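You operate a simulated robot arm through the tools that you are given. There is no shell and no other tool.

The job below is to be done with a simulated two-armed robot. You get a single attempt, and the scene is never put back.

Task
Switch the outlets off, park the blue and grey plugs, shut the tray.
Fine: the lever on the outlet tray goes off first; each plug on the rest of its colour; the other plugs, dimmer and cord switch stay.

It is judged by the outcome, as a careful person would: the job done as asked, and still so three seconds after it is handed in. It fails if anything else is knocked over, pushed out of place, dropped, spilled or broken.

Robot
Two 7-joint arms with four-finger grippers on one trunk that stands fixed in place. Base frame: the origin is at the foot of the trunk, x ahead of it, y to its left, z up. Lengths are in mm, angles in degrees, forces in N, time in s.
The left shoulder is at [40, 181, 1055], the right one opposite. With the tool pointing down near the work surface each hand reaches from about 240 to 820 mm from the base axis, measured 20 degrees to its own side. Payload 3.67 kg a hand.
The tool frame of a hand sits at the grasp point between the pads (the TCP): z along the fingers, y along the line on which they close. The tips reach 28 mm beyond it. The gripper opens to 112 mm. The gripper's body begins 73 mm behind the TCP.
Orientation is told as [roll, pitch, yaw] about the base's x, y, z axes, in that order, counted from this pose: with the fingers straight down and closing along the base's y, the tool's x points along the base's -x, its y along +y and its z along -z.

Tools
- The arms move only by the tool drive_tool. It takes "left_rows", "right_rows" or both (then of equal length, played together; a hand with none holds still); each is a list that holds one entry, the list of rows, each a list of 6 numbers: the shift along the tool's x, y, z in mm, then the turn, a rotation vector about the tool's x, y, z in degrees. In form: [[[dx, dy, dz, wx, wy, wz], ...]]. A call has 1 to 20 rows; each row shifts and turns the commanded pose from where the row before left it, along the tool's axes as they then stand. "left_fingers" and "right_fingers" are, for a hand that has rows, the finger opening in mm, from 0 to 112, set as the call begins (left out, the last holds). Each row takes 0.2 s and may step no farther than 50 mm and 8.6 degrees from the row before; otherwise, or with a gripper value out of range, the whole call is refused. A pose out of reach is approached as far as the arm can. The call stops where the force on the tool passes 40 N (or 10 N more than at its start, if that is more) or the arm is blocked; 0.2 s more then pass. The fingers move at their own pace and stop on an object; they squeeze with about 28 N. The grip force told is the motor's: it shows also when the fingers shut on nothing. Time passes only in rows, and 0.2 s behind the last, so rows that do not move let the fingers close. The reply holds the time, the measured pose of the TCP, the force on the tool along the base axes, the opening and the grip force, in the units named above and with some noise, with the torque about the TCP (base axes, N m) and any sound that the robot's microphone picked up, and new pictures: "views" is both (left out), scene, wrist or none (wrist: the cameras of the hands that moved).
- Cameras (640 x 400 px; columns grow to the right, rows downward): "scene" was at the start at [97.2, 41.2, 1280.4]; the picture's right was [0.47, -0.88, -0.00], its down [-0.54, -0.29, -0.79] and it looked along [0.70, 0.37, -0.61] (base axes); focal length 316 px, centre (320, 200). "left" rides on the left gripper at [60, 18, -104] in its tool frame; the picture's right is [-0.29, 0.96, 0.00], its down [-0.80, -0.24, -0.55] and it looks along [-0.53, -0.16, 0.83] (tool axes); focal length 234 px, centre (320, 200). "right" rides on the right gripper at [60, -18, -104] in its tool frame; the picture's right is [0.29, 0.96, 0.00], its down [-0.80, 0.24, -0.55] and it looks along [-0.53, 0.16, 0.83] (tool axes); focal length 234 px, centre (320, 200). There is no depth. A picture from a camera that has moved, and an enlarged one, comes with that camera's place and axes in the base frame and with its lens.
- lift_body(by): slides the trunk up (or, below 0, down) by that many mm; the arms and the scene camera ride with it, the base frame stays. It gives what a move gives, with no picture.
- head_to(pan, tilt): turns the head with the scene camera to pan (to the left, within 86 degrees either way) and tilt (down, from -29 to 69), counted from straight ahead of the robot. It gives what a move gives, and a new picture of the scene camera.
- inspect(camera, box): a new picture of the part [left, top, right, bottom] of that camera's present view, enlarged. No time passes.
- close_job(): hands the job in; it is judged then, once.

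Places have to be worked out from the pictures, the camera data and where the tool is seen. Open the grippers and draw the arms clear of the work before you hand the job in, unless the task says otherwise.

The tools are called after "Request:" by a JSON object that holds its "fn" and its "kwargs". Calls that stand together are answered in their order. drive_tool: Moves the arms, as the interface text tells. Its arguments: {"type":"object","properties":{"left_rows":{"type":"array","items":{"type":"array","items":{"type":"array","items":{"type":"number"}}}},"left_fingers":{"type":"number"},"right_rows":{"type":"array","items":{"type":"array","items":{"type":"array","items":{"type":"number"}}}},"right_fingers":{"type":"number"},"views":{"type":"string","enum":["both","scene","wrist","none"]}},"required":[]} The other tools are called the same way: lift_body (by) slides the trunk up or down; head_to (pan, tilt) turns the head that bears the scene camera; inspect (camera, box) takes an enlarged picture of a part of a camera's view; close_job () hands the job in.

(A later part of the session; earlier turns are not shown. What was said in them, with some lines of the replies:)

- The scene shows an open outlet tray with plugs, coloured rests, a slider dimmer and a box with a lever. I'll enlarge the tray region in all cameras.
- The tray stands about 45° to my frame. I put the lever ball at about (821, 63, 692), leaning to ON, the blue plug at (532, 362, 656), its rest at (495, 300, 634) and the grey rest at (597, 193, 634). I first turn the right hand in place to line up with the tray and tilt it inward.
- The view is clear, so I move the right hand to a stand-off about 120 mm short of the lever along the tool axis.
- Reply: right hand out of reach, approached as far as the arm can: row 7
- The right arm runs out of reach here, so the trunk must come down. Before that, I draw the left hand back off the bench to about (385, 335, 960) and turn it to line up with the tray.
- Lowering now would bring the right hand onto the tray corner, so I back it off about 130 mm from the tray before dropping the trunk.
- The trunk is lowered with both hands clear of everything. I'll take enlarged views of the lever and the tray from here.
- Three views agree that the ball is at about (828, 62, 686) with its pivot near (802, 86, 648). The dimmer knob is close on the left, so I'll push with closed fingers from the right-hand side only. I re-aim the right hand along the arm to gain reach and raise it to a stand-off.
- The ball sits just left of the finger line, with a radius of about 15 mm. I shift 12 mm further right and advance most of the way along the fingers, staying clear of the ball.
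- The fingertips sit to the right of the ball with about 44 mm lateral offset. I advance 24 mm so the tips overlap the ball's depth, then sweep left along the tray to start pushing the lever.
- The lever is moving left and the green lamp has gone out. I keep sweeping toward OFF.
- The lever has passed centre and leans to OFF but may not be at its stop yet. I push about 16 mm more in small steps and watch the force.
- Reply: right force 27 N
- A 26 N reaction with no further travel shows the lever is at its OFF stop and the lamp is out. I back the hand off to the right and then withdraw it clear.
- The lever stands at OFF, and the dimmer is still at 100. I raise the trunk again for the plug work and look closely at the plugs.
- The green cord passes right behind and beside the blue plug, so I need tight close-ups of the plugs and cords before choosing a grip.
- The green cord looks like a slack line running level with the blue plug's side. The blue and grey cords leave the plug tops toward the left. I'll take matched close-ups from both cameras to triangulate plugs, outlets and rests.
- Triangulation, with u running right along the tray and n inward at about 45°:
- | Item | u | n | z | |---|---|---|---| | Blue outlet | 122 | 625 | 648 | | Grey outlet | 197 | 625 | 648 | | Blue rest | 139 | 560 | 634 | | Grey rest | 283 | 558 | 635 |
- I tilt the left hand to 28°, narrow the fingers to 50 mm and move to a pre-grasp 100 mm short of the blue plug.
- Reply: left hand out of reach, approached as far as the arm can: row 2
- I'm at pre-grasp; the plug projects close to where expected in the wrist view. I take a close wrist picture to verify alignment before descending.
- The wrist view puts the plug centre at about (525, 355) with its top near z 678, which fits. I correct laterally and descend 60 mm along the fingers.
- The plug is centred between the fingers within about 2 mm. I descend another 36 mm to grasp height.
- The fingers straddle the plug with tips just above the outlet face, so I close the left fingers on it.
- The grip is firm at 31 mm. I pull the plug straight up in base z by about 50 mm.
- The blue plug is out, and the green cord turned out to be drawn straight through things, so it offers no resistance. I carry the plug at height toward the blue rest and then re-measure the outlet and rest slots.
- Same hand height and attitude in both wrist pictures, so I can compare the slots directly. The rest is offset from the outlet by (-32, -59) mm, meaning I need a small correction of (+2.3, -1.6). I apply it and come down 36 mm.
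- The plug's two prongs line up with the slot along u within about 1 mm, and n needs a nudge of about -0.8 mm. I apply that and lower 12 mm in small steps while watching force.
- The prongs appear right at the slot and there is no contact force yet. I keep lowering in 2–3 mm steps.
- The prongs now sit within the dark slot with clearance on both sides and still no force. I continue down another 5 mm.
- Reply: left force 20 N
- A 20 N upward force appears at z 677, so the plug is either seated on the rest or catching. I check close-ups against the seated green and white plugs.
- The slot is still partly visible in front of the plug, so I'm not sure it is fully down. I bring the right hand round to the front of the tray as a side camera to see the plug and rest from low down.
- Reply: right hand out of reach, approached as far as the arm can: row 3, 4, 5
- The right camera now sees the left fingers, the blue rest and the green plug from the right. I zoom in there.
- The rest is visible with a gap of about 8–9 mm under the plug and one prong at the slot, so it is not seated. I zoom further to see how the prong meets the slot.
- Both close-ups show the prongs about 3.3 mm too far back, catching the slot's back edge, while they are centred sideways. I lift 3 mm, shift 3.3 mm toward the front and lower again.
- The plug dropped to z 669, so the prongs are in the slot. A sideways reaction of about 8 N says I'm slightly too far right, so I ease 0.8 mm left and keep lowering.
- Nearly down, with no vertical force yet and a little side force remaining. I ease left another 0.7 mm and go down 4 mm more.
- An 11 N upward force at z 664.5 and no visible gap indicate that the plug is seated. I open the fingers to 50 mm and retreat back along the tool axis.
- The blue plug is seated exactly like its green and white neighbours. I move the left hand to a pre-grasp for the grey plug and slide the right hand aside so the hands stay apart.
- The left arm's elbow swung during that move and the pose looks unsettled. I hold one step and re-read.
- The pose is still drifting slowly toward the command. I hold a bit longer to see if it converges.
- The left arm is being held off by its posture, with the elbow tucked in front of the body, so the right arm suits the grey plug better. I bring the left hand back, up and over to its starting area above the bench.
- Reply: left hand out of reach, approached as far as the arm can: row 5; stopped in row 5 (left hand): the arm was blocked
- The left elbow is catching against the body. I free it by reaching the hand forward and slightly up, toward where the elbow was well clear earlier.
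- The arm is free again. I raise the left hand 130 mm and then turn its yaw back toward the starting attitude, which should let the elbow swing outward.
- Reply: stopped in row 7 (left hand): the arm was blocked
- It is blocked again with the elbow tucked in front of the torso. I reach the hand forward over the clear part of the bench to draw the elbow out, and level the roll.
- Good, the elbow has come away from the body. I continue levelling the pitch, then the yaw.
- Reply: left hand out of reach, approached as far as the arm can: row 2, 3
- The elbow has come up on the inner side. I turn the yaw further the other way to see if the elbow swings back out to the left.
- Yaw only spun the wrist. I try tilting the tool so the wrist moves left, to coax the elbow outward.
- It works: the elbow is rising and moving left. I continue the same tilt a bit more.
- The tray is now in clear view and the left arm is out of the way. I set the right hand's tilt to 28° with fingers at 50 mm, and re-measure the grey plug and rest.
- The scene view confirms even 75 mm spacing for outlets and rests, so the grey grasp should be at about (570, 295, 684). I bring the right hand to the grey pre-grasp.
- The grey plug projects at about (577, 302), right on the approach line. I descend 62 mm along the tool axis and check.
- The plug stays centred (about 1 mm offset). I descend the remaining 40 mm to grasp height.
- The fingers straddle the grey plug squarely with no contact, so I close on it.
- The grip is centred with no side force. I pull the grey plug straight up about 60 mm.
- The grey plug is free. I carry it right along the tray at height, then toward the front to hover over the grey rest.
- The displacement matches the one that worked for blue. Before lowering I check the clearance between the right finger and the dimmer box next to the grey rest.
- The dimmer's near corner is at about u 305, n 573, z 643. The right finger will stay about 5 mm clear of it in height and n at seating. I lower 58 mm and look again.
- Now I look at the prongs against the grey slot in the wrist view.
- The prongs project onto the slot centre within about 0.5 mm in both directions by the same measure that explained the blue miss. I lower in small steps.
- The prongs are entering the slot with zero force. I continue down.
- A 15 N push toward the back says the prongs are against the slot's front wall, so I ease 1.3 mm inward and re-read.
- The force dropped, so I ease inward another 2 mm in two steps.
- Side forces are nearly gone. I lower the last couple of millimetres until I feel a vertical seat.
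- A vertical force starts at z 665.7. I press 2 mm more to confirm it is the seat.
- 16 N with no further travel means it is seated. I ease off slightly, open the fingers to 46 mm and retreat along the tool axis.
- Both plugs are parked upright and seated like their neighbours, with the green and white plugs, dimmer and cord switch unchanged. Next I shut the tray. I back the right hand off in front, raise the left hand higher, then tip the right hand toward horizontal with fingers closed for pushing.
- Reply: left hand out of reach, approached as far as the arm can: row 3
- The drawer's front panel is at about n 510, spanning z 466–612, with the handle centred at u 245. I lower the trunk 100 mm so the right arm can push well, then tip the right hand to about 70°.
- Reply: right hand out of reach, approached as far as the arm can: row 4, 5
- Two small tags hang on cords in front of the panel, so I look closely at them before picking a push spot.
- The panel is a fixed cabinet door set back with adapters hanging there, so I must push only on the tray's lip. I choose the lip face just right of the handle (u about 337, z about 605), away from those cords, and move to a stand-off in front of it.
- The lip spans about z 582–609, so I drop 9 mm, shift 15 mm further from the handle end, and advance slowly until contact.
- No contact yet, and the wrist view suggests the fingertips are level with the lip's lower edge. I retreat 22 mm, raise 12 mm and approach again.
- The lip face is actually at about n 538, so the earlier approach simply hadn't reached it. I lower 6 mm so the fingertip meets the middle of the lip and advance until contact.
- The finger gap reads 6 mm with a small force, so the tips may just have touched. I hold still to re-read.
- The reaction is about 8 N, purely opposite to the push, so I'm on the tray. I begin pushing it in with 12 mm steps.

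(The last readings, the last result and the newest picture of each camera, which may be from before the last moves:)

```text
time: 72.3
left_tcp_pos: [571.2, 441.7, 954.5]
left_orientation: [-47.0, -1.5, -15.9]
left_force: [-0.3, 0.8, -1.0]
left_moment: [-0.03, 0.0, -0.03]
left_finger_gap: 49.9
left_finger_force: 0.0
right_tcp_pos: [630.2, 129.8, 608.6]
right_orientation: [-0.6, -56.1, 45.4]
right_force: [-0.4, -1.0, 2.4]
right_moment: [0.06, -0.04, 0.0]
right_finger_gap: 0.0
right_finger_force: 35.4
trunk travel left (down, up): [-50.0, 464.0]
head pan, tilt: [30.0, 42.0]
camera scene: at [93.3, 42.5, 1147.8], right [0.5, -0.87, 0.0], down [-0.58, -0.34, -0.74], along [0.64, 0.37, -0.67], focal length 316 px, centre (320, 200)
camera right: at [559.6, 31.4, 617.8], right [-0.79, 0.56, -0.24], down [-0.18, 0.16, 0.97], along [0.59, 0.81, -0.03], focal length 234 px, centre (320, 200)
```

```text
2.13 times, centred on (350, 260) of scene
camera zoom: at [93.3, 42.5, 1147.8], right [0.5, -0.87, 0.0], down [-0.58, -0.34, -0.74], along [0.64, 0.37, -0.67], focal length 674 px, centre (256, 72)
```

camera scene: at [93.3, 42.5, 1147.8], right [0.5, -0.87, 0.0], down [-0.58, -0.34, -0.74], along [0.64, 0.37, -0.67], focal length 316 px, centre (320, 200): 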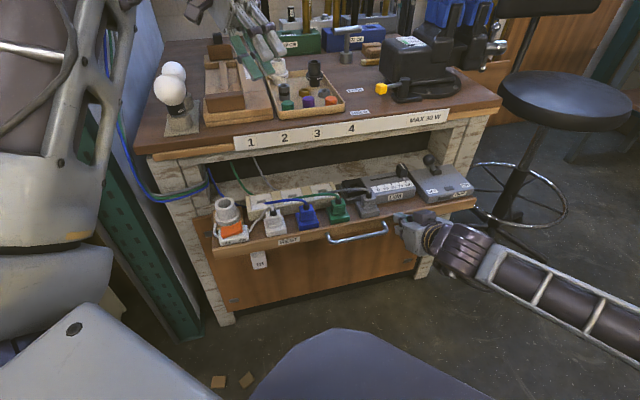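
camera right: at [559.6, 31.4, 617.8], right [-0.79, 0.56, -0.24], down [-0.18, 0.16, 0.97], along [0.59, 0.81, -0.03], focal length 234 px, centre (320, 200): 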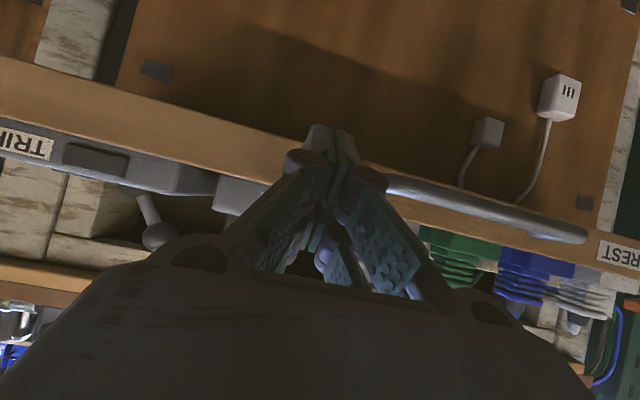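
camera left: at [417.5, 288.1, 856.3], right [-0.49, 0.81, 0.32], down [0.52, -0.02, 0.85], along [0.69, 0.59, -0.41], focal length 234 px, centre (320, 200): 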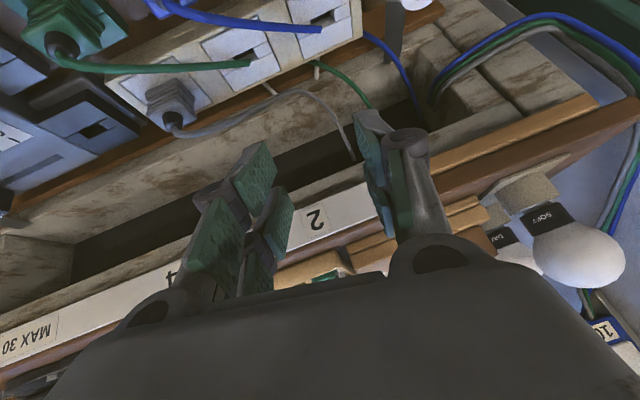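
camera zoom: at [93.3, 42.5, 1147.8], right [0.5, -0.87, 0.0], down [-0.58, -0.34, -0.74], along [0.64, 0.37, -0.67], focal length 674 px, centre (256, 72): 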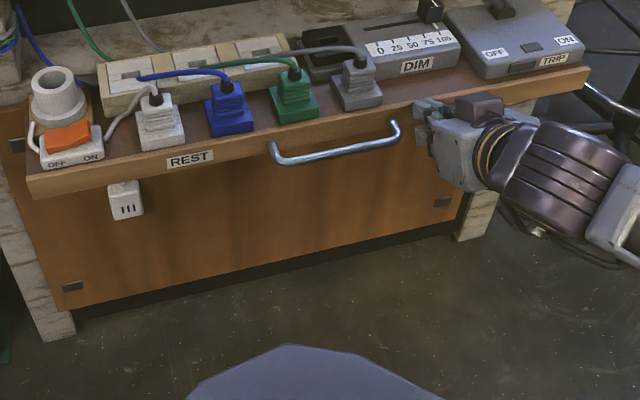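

The tray slides in smoothly with almost no resistance and the plugs ride along upright. I keep pushing another 60 mm.

Request:
{"fn": "drive_tool", "kwargs": {"right_rows": [[[-6.7, 0, 9.9, 0, 0, 0], [-6.7, 0, 9.9, 0, 0, 0], [-6.7, 0, 9.9, 0, 0, 0], [-6.7, 0, 9.9, 0, 0, 0], [-6.7, 0, 9.9, 0, 0, 0]]]}}

Request:
{"fn": "inspect", "kwargs": {"camera": "scene", "box": [200, 150, 500, 310]}}

```text
time: 73.5
left_tcp_pos: [571.4, 441.0, 955.8]
left_orientation: [-47.1, -1.6, -15.9]
left_force: [1.0, -0.5, 0.4]
left_moment: [0.02, 0.04, 0.04]
left_finger_gap: 49.9
left_finger_force: 0.0
right_tcp_pos: [671.7, 172.3, 610.3]
right_orientation: [-0.6, -56.0, 45.4]
right_force: [0.0, -2.0, 2.7]
right_moment: [0.03, -0.06, 0.0]
right_finger_gap: 0.1
right_finger_force: 35.8
trunk travel left (down, up): [-50.0, 464.0]
head pan, tilt: [30.0, 42.0]
camera scene: at [93.3, 42.4, 1147.8], right [0.5, -0.87, 0.0], down [-0.58, -0.33, -0.74], along [0.64, 0.37, -0.67], focal length 316 px, centre (320, 200)
camera right: at [601.4, 73.8, 618.0], right [-0.79, 0.56, -0.24], down [-0.18, 0.16, 0.97], along [0.59, 0.81, -0.03], focal length 234 px, centre (320, 200)
```

scene: 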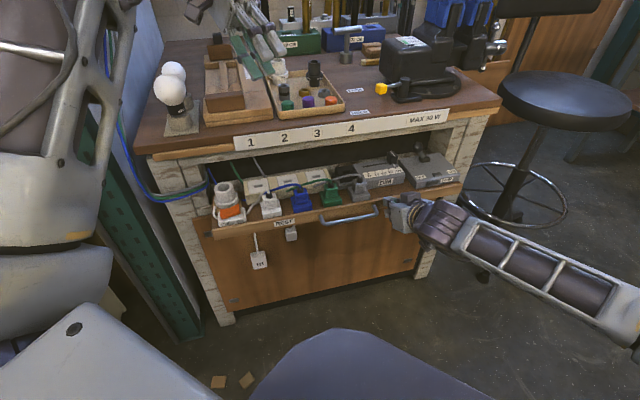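
right: 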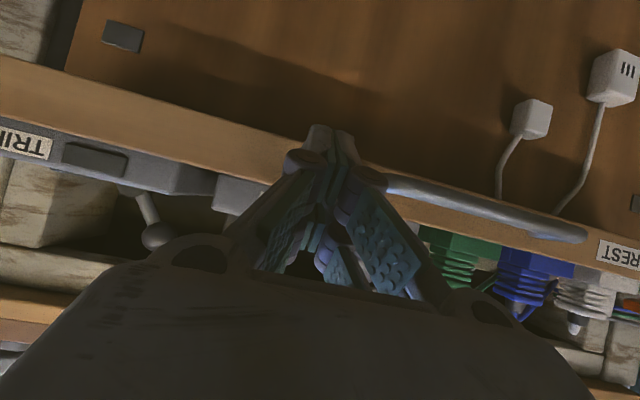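

```text
2.13 times, centred on (350, 230) of scene
camera zoom: at [93.3, 42.4, 1147.8], right [0.5, -0.87, 0.0], down [-0.58, -0.33, -0.74], along [0.64, 0.37, -0.67], focal length 674 px, centre (256, 136)
```

zoom: 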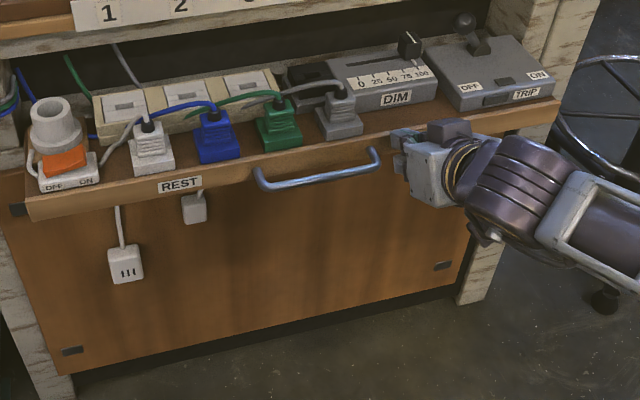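

The tray is nearly home and everything on it clears the bench rail. I push the remaining distance in smaller steps, expecting a stop.

Request:
{"fn": "drive_tool", "kwargs": {"right_rows": [[[-5.6, 0, 8.3, 0, 0, 0], [-5.6, 0, 8.3, 0, 0, 0], [-5.6, 0, 8.3, 0, 0, 0], [-5.6, 0, 8.3, 0, 0, 0]]]}}

Request:
{"fn": "inspect", "kwargs": {"camera": "scene", "box": [200, 150, 500, 310]}}

```text
time: 74.5
left_tcp_pos: [570.5, 442.1, 953.8]
left_orientation: [-46.9, -1.6, -15.9]
left_force: [-0.2, -0.2, 0.5]
left_moment: [-0.01, -0.01, 0.02]
left_finger_gap: 49.9
left_finger_force: 0.1
right_tcp_pos: [701.4, 198.7, 609.9]
right_orientation: [-0.5, -56.1, 45.4]
right_force: [-2.6, -0.1, 1.4]
right_moment: [0.03, -0.04, 0.05]
right_finger_gap: 0.1
right_finger_force: 34.9
trunk travel left (down, up): [-50.0, 464.0]
head pan, tilt: [30.0, 42.0]
camera scene: at [93.1, 42.5, 1147.8], right [0.5, -0.87, 0.0], down [-0.58, -0.34, -0.74], along [0.64, 0.37, -0.67], focal length 316 px, centre (320, 200)
camera right: at [630.0, 100.9, 617.9], right [-0.79, 0.56, -0.24], down [-0.18, 0.16, 0.97], along [0.59, 0.81, -0.03], focal length 234 px, centre (320, 200)
```

scene: 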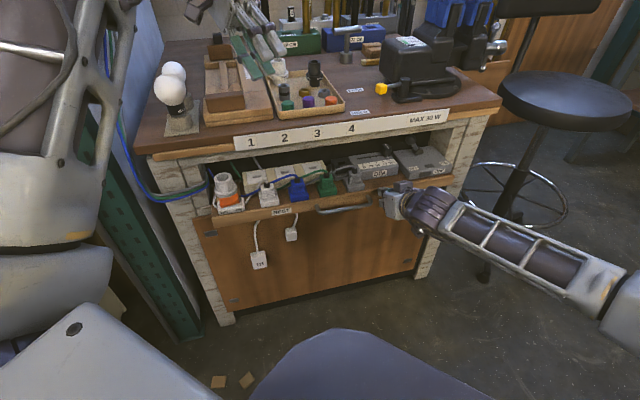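
right: 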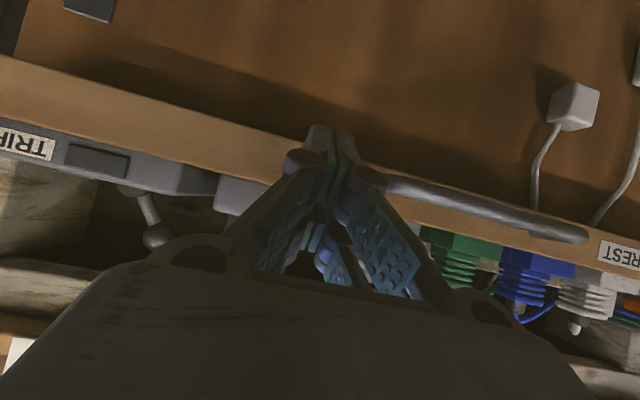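

```text
2.13 times, centred on (350, 230) of scene
camera zoom: at [93.1, 42.5, 1147.8], right [0.5, -0.87, 0.0], down [-0.58, -0.34, -0.74], along [0.64, 0.37, -0.67], focal length 674 px, centre (256, 136)
```

zoom: 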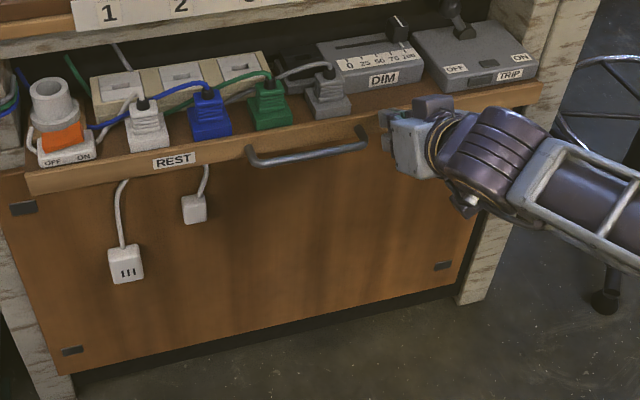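

The lip is almost flush with the legs. I continue in 8 mm steps until the stop is felt.

Request:
{"fn": "drive_tool", "kwargs": {"right_rows": [[[-4.5, 0, 6.6, 0, 0, 0], [-4.5, 0, 6.6, 0, 0, 0], [-4.5, 0, 6.6, 0, 0, 0], [-4.5, 0, 6.6, 0, 0, 0]]]}}

Request:
{"fn": "inspect", "kwargs": {"camera": "scene", "box": [200, 150, 500, 310]}}

```text
time: 75.7
left_tcp_pos: [567.9, 438.3, 958.4]
left_orientation: [-46.7, -1.8, -15.9]
left_force: [-0.4, -0.3, 0.0]
left_moment: [-0.03, 0.02, 0.05]
left_finger_gap: 50.1
left_finger_force: 0.0
right_tcp_pos: [721.2, 218.5, 610.4]
right_orientation: [-0.7, -55.9, 45.3]
right_force: [-34.4, -34.4, 14.4]
right_moment: [0.43, -0.41, 0.03]
right_finger_gap: 6.0
right_finger_force: 35.9
trunk travel left (down, up): [-50.0, 464.0]
head pan, tilt: [30.0, 42.0]
stopped in row 4 (right hand): the force on the tool passed its limit at 54 N (the readings are from after the stop); the commanded pose is now the measured one
camera scene: at [89.0, 39.0, 1148.3], right [0.5, -0.87, 0.0], down [-0.58, -0.33, -0.75], along [0.65, 0.37, -0.67], focal length 316 px, centre (320, 200)
camera right: at [650.1, 120.6, 618.8], right [-0.79, 0.56, -0.24], down [-0.18, 0.17, 0.97], along [0.59, 0.81, -0.03], focal length 234 px, centre (320, 200)
```

scene: 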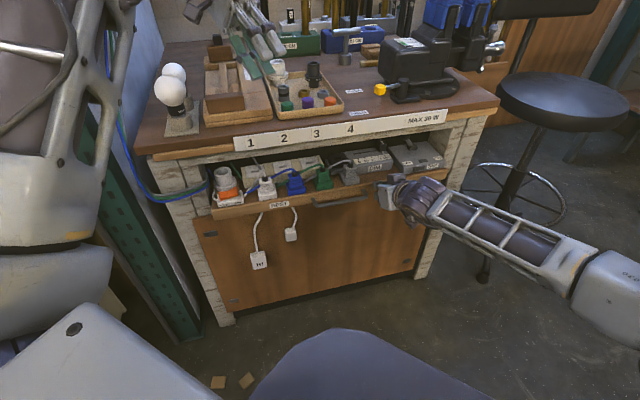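
right: 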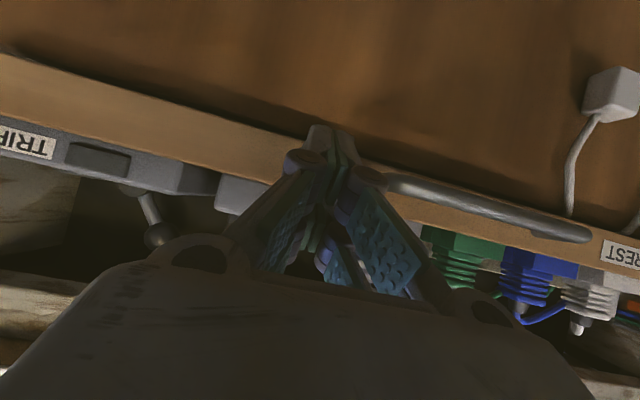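

```text
2.13 times, centred on (350, 230) of scene
camera zoom: at [89.0, 39.0, 1148.3], right [0.5, -0.87, 0.0], down [-0.58, -0.33, -0.75], along [0.65, 0.37, -0.67], focal length 674 px, centre (256, 136)
```

zoom: 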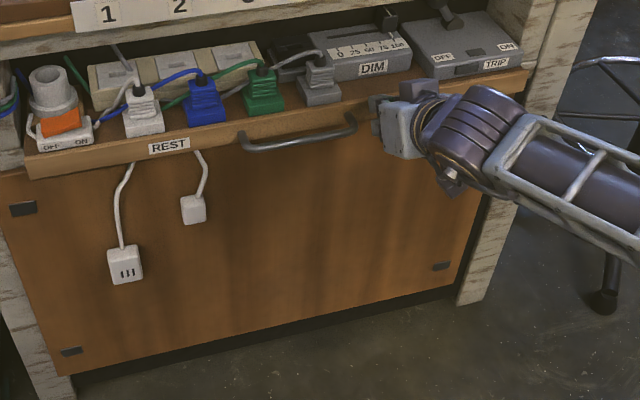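

A firm stop at over 50 N suggests the tray is fully home after about 160 mm of travel. I back the hand off and inspect that the tray stays and nothing is fouled.

Request:
{"fn": "drive_tool", "kwargs": {"right_rows": [[[5.6, 0, -8.3, 0, 0, 0], [16.8, 0, -24.9, 0, 0, 0], [22.4, 0, -33.2, 0, 0, 0], [22.4, 0, -33.2, 0, 0, 0]]]}}

Request:
{"fn": "inspect", "kwargs": {"camera": "scene", "box": [190, 130, 350, 230]}}

Request:
{"fn": "inspect", "kwargs": {"camera": "scene", "box": [320, 120, 480, 220]}}

```text
time: 76.7
left_tcp_pos: [569.8, 441.1, 956.9]
left_orientation: [-46.8, -1.5, -15.9]
left_force: [0.0, 0.0, 0.5]
left_moment: [0.02, -0.04, 0.01]
left_finger_gap: 50.0
left_finger_force: 0.0
right_tcp_pos: [636.2, 135.9, 609.2]
right_orientation: [-0.4, -55.9, 45.3]
right_force: [0.2, 0.0, 0.7]
right_moment: [-0.01, 0.01, -0.04]
right_finger_gap: 0.0
right_finger_force: 35.6
trunk travel left (down, up): [-50.0, 464.0]
head pan, tilt: [30.0, 42.0]
camera scene: at [93.0, 41.7, 1147.8], right [0.5, -0.87, 0.0], down [-0.58, -0.33, -0.74], along [0.64, 0.37, -0.67], focal length 316 px, centre (320, 200)
camera right: at [565.7, 38.5, 617.1], right [-0.79, 0.56, -0.24], down [-0.18, 0.16, 0.97], along [0.59, 0.81, -0.03], focal length 234 px, centre (320, 200)
```

scene: 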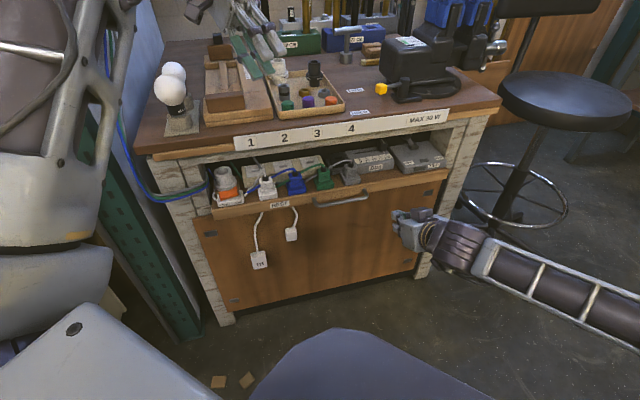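
right: 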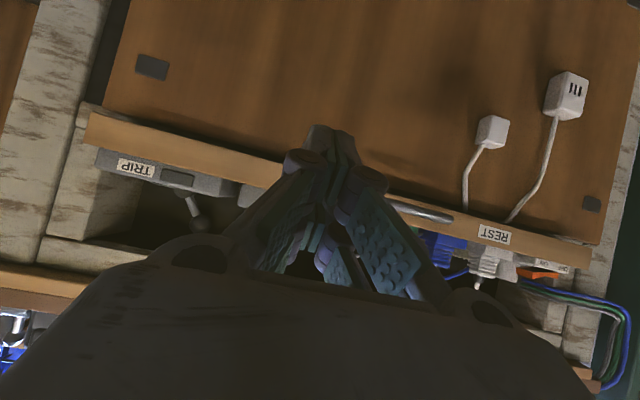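

```text
4.00 times, centred on (270, 180) of scene
camera zoom: at [93.0, 41.7, 1147.8], right [0.5, -0.87, 0.0], down [-0.58, -0.33, -0.74], along [0.64, 0.37, -0.67], focal length 1263 px, centre (520, 280)
```

zoom: 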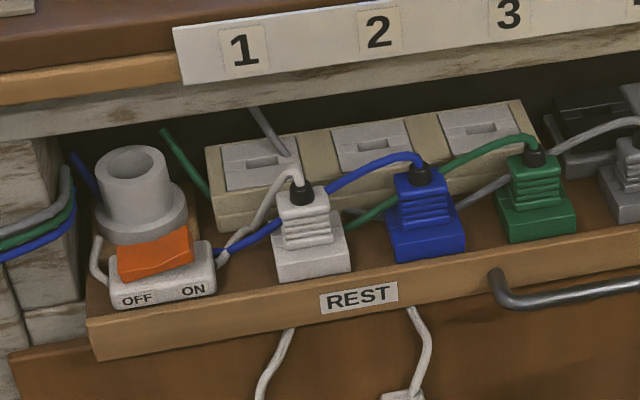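

```text
4.00 times, centred on (400, 170) of scene
camera zoom: at [93.0, 41.7, 1147.8], right [0.5, -0.87, 0.0], down [-0.58, -0.33, -0.74], along [0.64, 0.37, -0.67], focal length 1263 px, centre (0, 320)
```

zoom: 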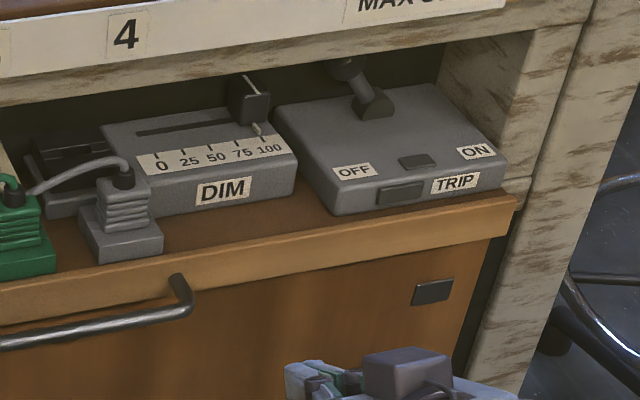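

The tray stayed put, the plugs and dimmer are in order, and the lever still leans to OFF. I check both ends of the lip against the legs to be sure the tray is fully home.

Request:
{"fn": "inspect", "kwargs": {"camera": "right", "box": [20, 60, 260, 210]}}

Request:
{"fn": "inspect", "kwargs": {"camera": "right", "box": [440, 180, 640, 305]}}

Request:
{"fn": "inspect", "kwargs": {"camera": "scene", "box": [180, 160, 276, 220]}}

```text
2.67 times, centred on (140, 135) of right
camera zoom: at [565.7, 38.5, 617.1], right [-0.79, 0.56, -0.24], down [-0.18, 0.16, 0.97], along [0.59, 0.81, -0.03], focal length 624 px, centre (800, 373)
```

zoom: 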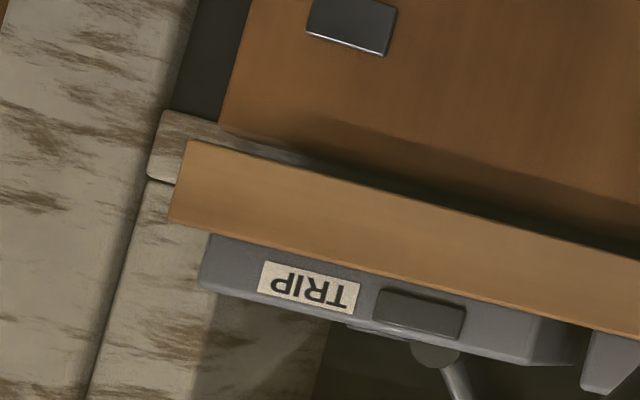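

```text
3.20 times, centred on (540, 242) of right
camera zoom: at [565.7, 38.5, 617.1], right [-0.79, 0.56, -0.24], down [-0.18, 0.16, 0.97], along [0.59, 0.81, -0.03], focal length 749 px, centre (-384, 64)
```

zoom: 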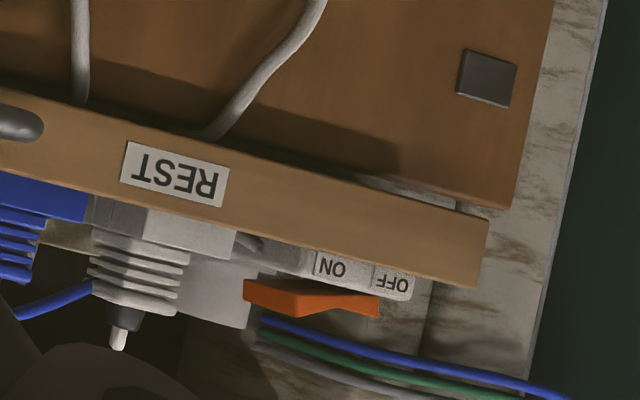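

```text
6.67 times, centred on (228, 190) of scene
camera zoom: at [93.0, 41.7, 1147.8], right [0.5, -0.87, 0.0], down [-0.58, -0.33, -0.74], along [0.64, 0.37, -0.67], focal length 2106 px, centre (933, 267)
```

zoom: 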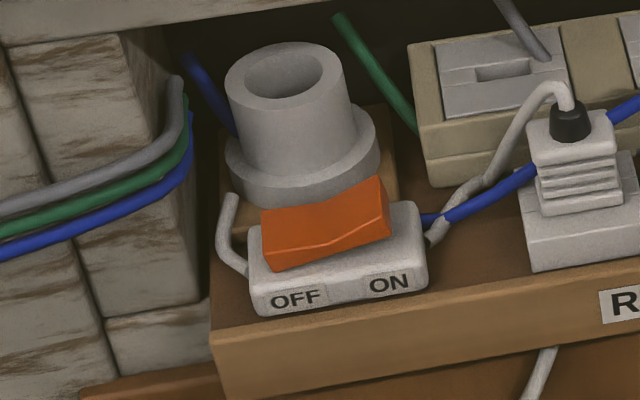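

The lip is now flush with the bench front (n about 698 against 703) and bottomed against a hard stop, so the tray is shut. I withdraw the right hand well clear, opening both grippers, and then raise the trunk.

Request:
{"fn": "drive_tool", "kwargs": {"right_rows": [[[26, 0, -38.7, 0, 0, 0], [26, 0, -38.7, 0, 0, 0], [26, 0, -38.7, 0, 0, 0]]], "left_rows": [[[0, 0, 0, 0, 0, 0], [0, 0, 0, 0, 0, 0], [0, 0, 0, 0, 0, 0]]], "right_fingers": 80, "left_fingers": 80, "views": "scene"}}

Request:
{"fn": "lift_body", "kwargs": {"by": 100}}

Request:
{"fn": "head_to", "kwargs": {"pan": 32, "tilt": 40}}

Request:
{"fn": "inspect", "kwargs": {"camera": "scene", "box": [160, 140, 480, 340]}}

```text
time: 77.5
left_tcp_pos: [570.4, 440.3, 955.7]
left_orientation: [-47.0, -1.4, -16.0]
left_force: [0.3, 0.1, 0.3]
left_moment: [0.03, 0.0, 0.03]
left_finger_gap: 80.0
left_finger_force: 0.0
right_tcp_pos: [537.3, 36.4, 610.2]
right_orientation: [-0.5, -55.9, 45.4]
right_force: [0.3, -0.2, 0.7]
right_moment: [0.01, -0.01, -0.04]
right_finger_gap: 79.9
right_finger_force: 0.0
trunk travel left (down, up): [-50.0, 464.0]
head pan, tilt: [30.0, 42.0]
camera scene: at [92.6, 41.5, 1147.9], right [0.5, -0.87, 0.0], down [-0.58, -0.33, -0.74], along [0.64, 0.37, -0.67], focal length 316 px, centre (320, 200)
```

scene: 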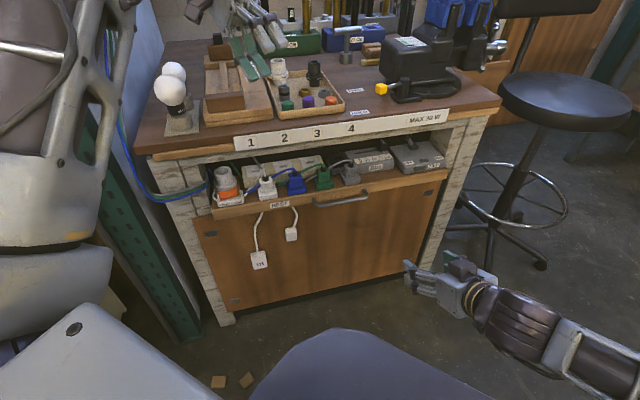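

```text
time: 78.8
left_tcp_pos: [571.7, 441.6, 1056.3]
left_orientation: [-47.0, -1.5, -15.9]
left_force: [-0.6, 0.5, 1.2]
left_moment: [0.01, 0.01, 0.0]
left_finger_gap: 79.9
left_finger_force: 0.0
right_tcp_pos: [539.1, 36.3, 709.8]
right_orientation: [-0.5, -55.8, 45.3]
right_force: [-0.5, -0.2, -0.6]
right_moment: [-0.02, 0.0, -0.01]
right_finger_gap: 80.2
right_finger_force: 0.0
trunk travel left (down, up): [-150.0, 364.0]
head pan, tilt: [30.0, 42.0]
```

```text
time: 79.4
left_tcp_pos: [570.4, 441.4, 1056.7]
left_orientation: [-47.0, -1.5, -15.9]
left_force: [0.3, 0.8, -0.8]
left_moment: [-0.03, 0.02, -0.02]
left_finger_gap: 79.9
left_finger_force: 0.1
right_tcp_pos: [539.2, 37.0, 710.7]
right_orientation: [-0.5, -55.7, 45.3]
right_force: [0.9, 0.5, -0.9]
right_moment: [-0.04, 0.01, 0.02]
right_finger_gap: 80.0
right_finger_force: 0.1
trunk travel left (down, up): [-150.0, 364.0]
head pan, tilt: [32.0, 40.0]
camera scene: at [93.1, 45.6, 1251.8], right [0.53, -0.85, 0.0], down [-0.55, -0.34, -0.77], along [0.65, 0.41, -0.64], focal length 316 px, centre (320, 200)
```

scene: 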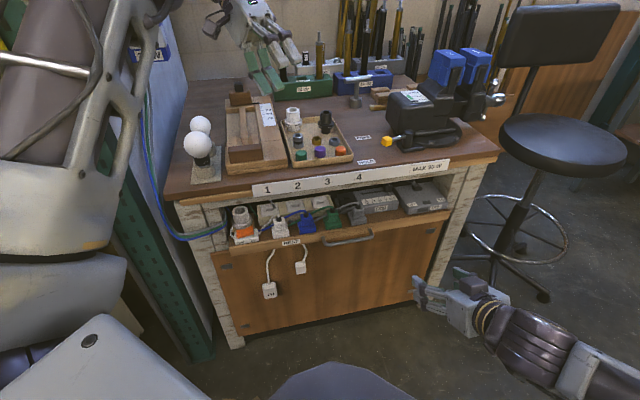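

```text
2.00 times, centred on (320, 240) of scene
camera zoom: at [93.1, 45.6, 1251.8], right [0.53, -0.85, 0.0], down [-0.55, -0.34, -0.77], along [0.65, 0.41, -0.64], focal length 632 px, centre (320, 120)
```

zoom: 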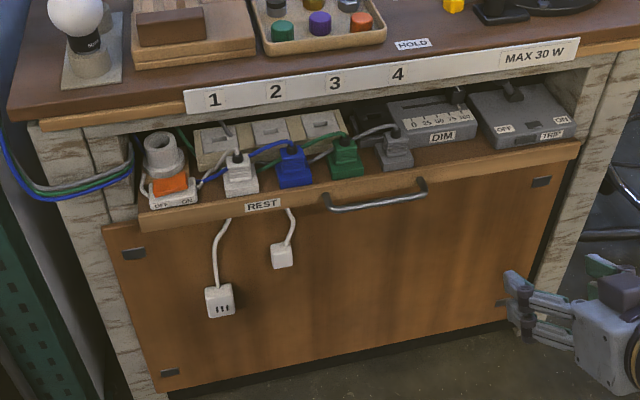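

Everything looks right. One last close look at the lever, the parked plugs and the dimmer before handing in.

Request:
{"fn": "inspect", "kwargs": {"camera": "scene", "box": [340, 165, 460, 240]}}

Request:
{"fn": "inspect", "kwargs": {"camera": "scene", "box": [215, 185, 375, 285]}}

Request:
{"fn": "inspect", "kwargs": {"camera": "right", "box": [0, 0, 640, 400]}}

```text
5.33 times, centred on (400, 202) of scene
camera zoom: at [93.1, 45.6, 1251.8], right [0.53, -0.85, 0.0], down [-0.55, -0.34, -0.77], along [0.65, 0.41, -0.64], focal length 1684 px, centre (-107, 187)
```

zoom: 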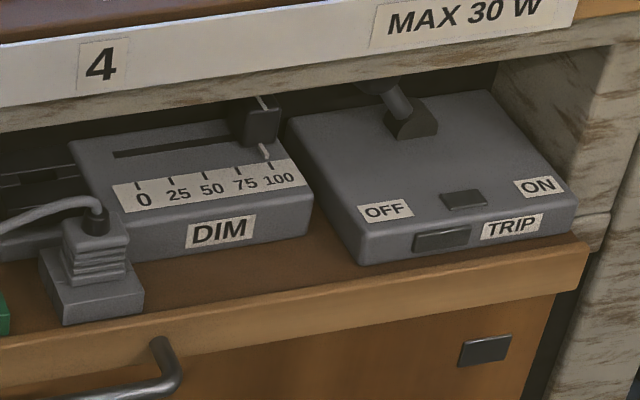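

```text
4.00 times, centred on (295, 235) of scene
camera zoom: at [93.1, 45.6, 1251.8], right [0.53, -0.85, 0.0], down [-0.55, -0.34, -0.77], along [0.65, 0.41, -0.64], focal length 1263 px, centre (420, 60)
```

zoom: 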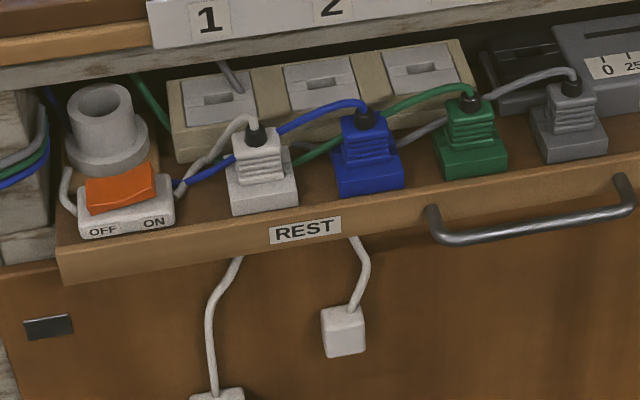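

```text
1.00 times, centred on (320, 200) of right (not enlarged: the box is as wide or as high as the picture)
camera zoom: at [467.5, -60.6, 719.1], right [-0.79, 0.56, -0.24], down [-0.18, 0.17, 0.97], along [0.59, 0.81, -0.03], focal length 234 px, centre (320, 200)
```

zoom: 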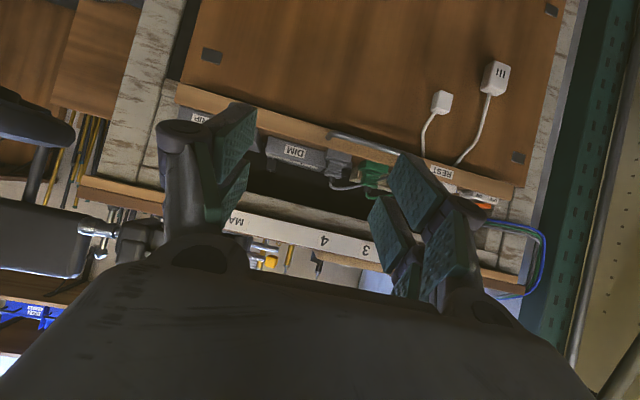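

The lever leans to OFF with its lamp out, and the dimmer is still at 100. The blue and grey plugs sit upright on their own rests, and the white and green plugs and cord switch are untouched. The tray is shut, and both hands are open and clear, so I hand in the job.

Request:
{"fn": "close_job", "kwargs": {}}

```text
The job is handed in.
```

The job is handed in. In the last pictures, everything was as you asked:

- **Lever:** switched off first and still at OFF, with its green lamp out.
- **Blue and grey plugs:** each seated upright on the rest of its own colour. The blue plug caught the slot edge on the first try, so I lifted it, shifted it 3 mm and seated it.
- **Tray:** pushed in until it hit a hard stop at about 54 N. It stayed there when I backed off, with its front about level with the bench edge.
- **Left alone:** the white and green plugs look unmoved, the dimmer is still at 100, and I didn't touch the cord switch.

While moving away from the blue plug, the left arm jammed its elbow against the robot's own body. I used the right arm for the grey plug instead. That didn't disturb anything on the bench. Both grippers are open and clear of the work.
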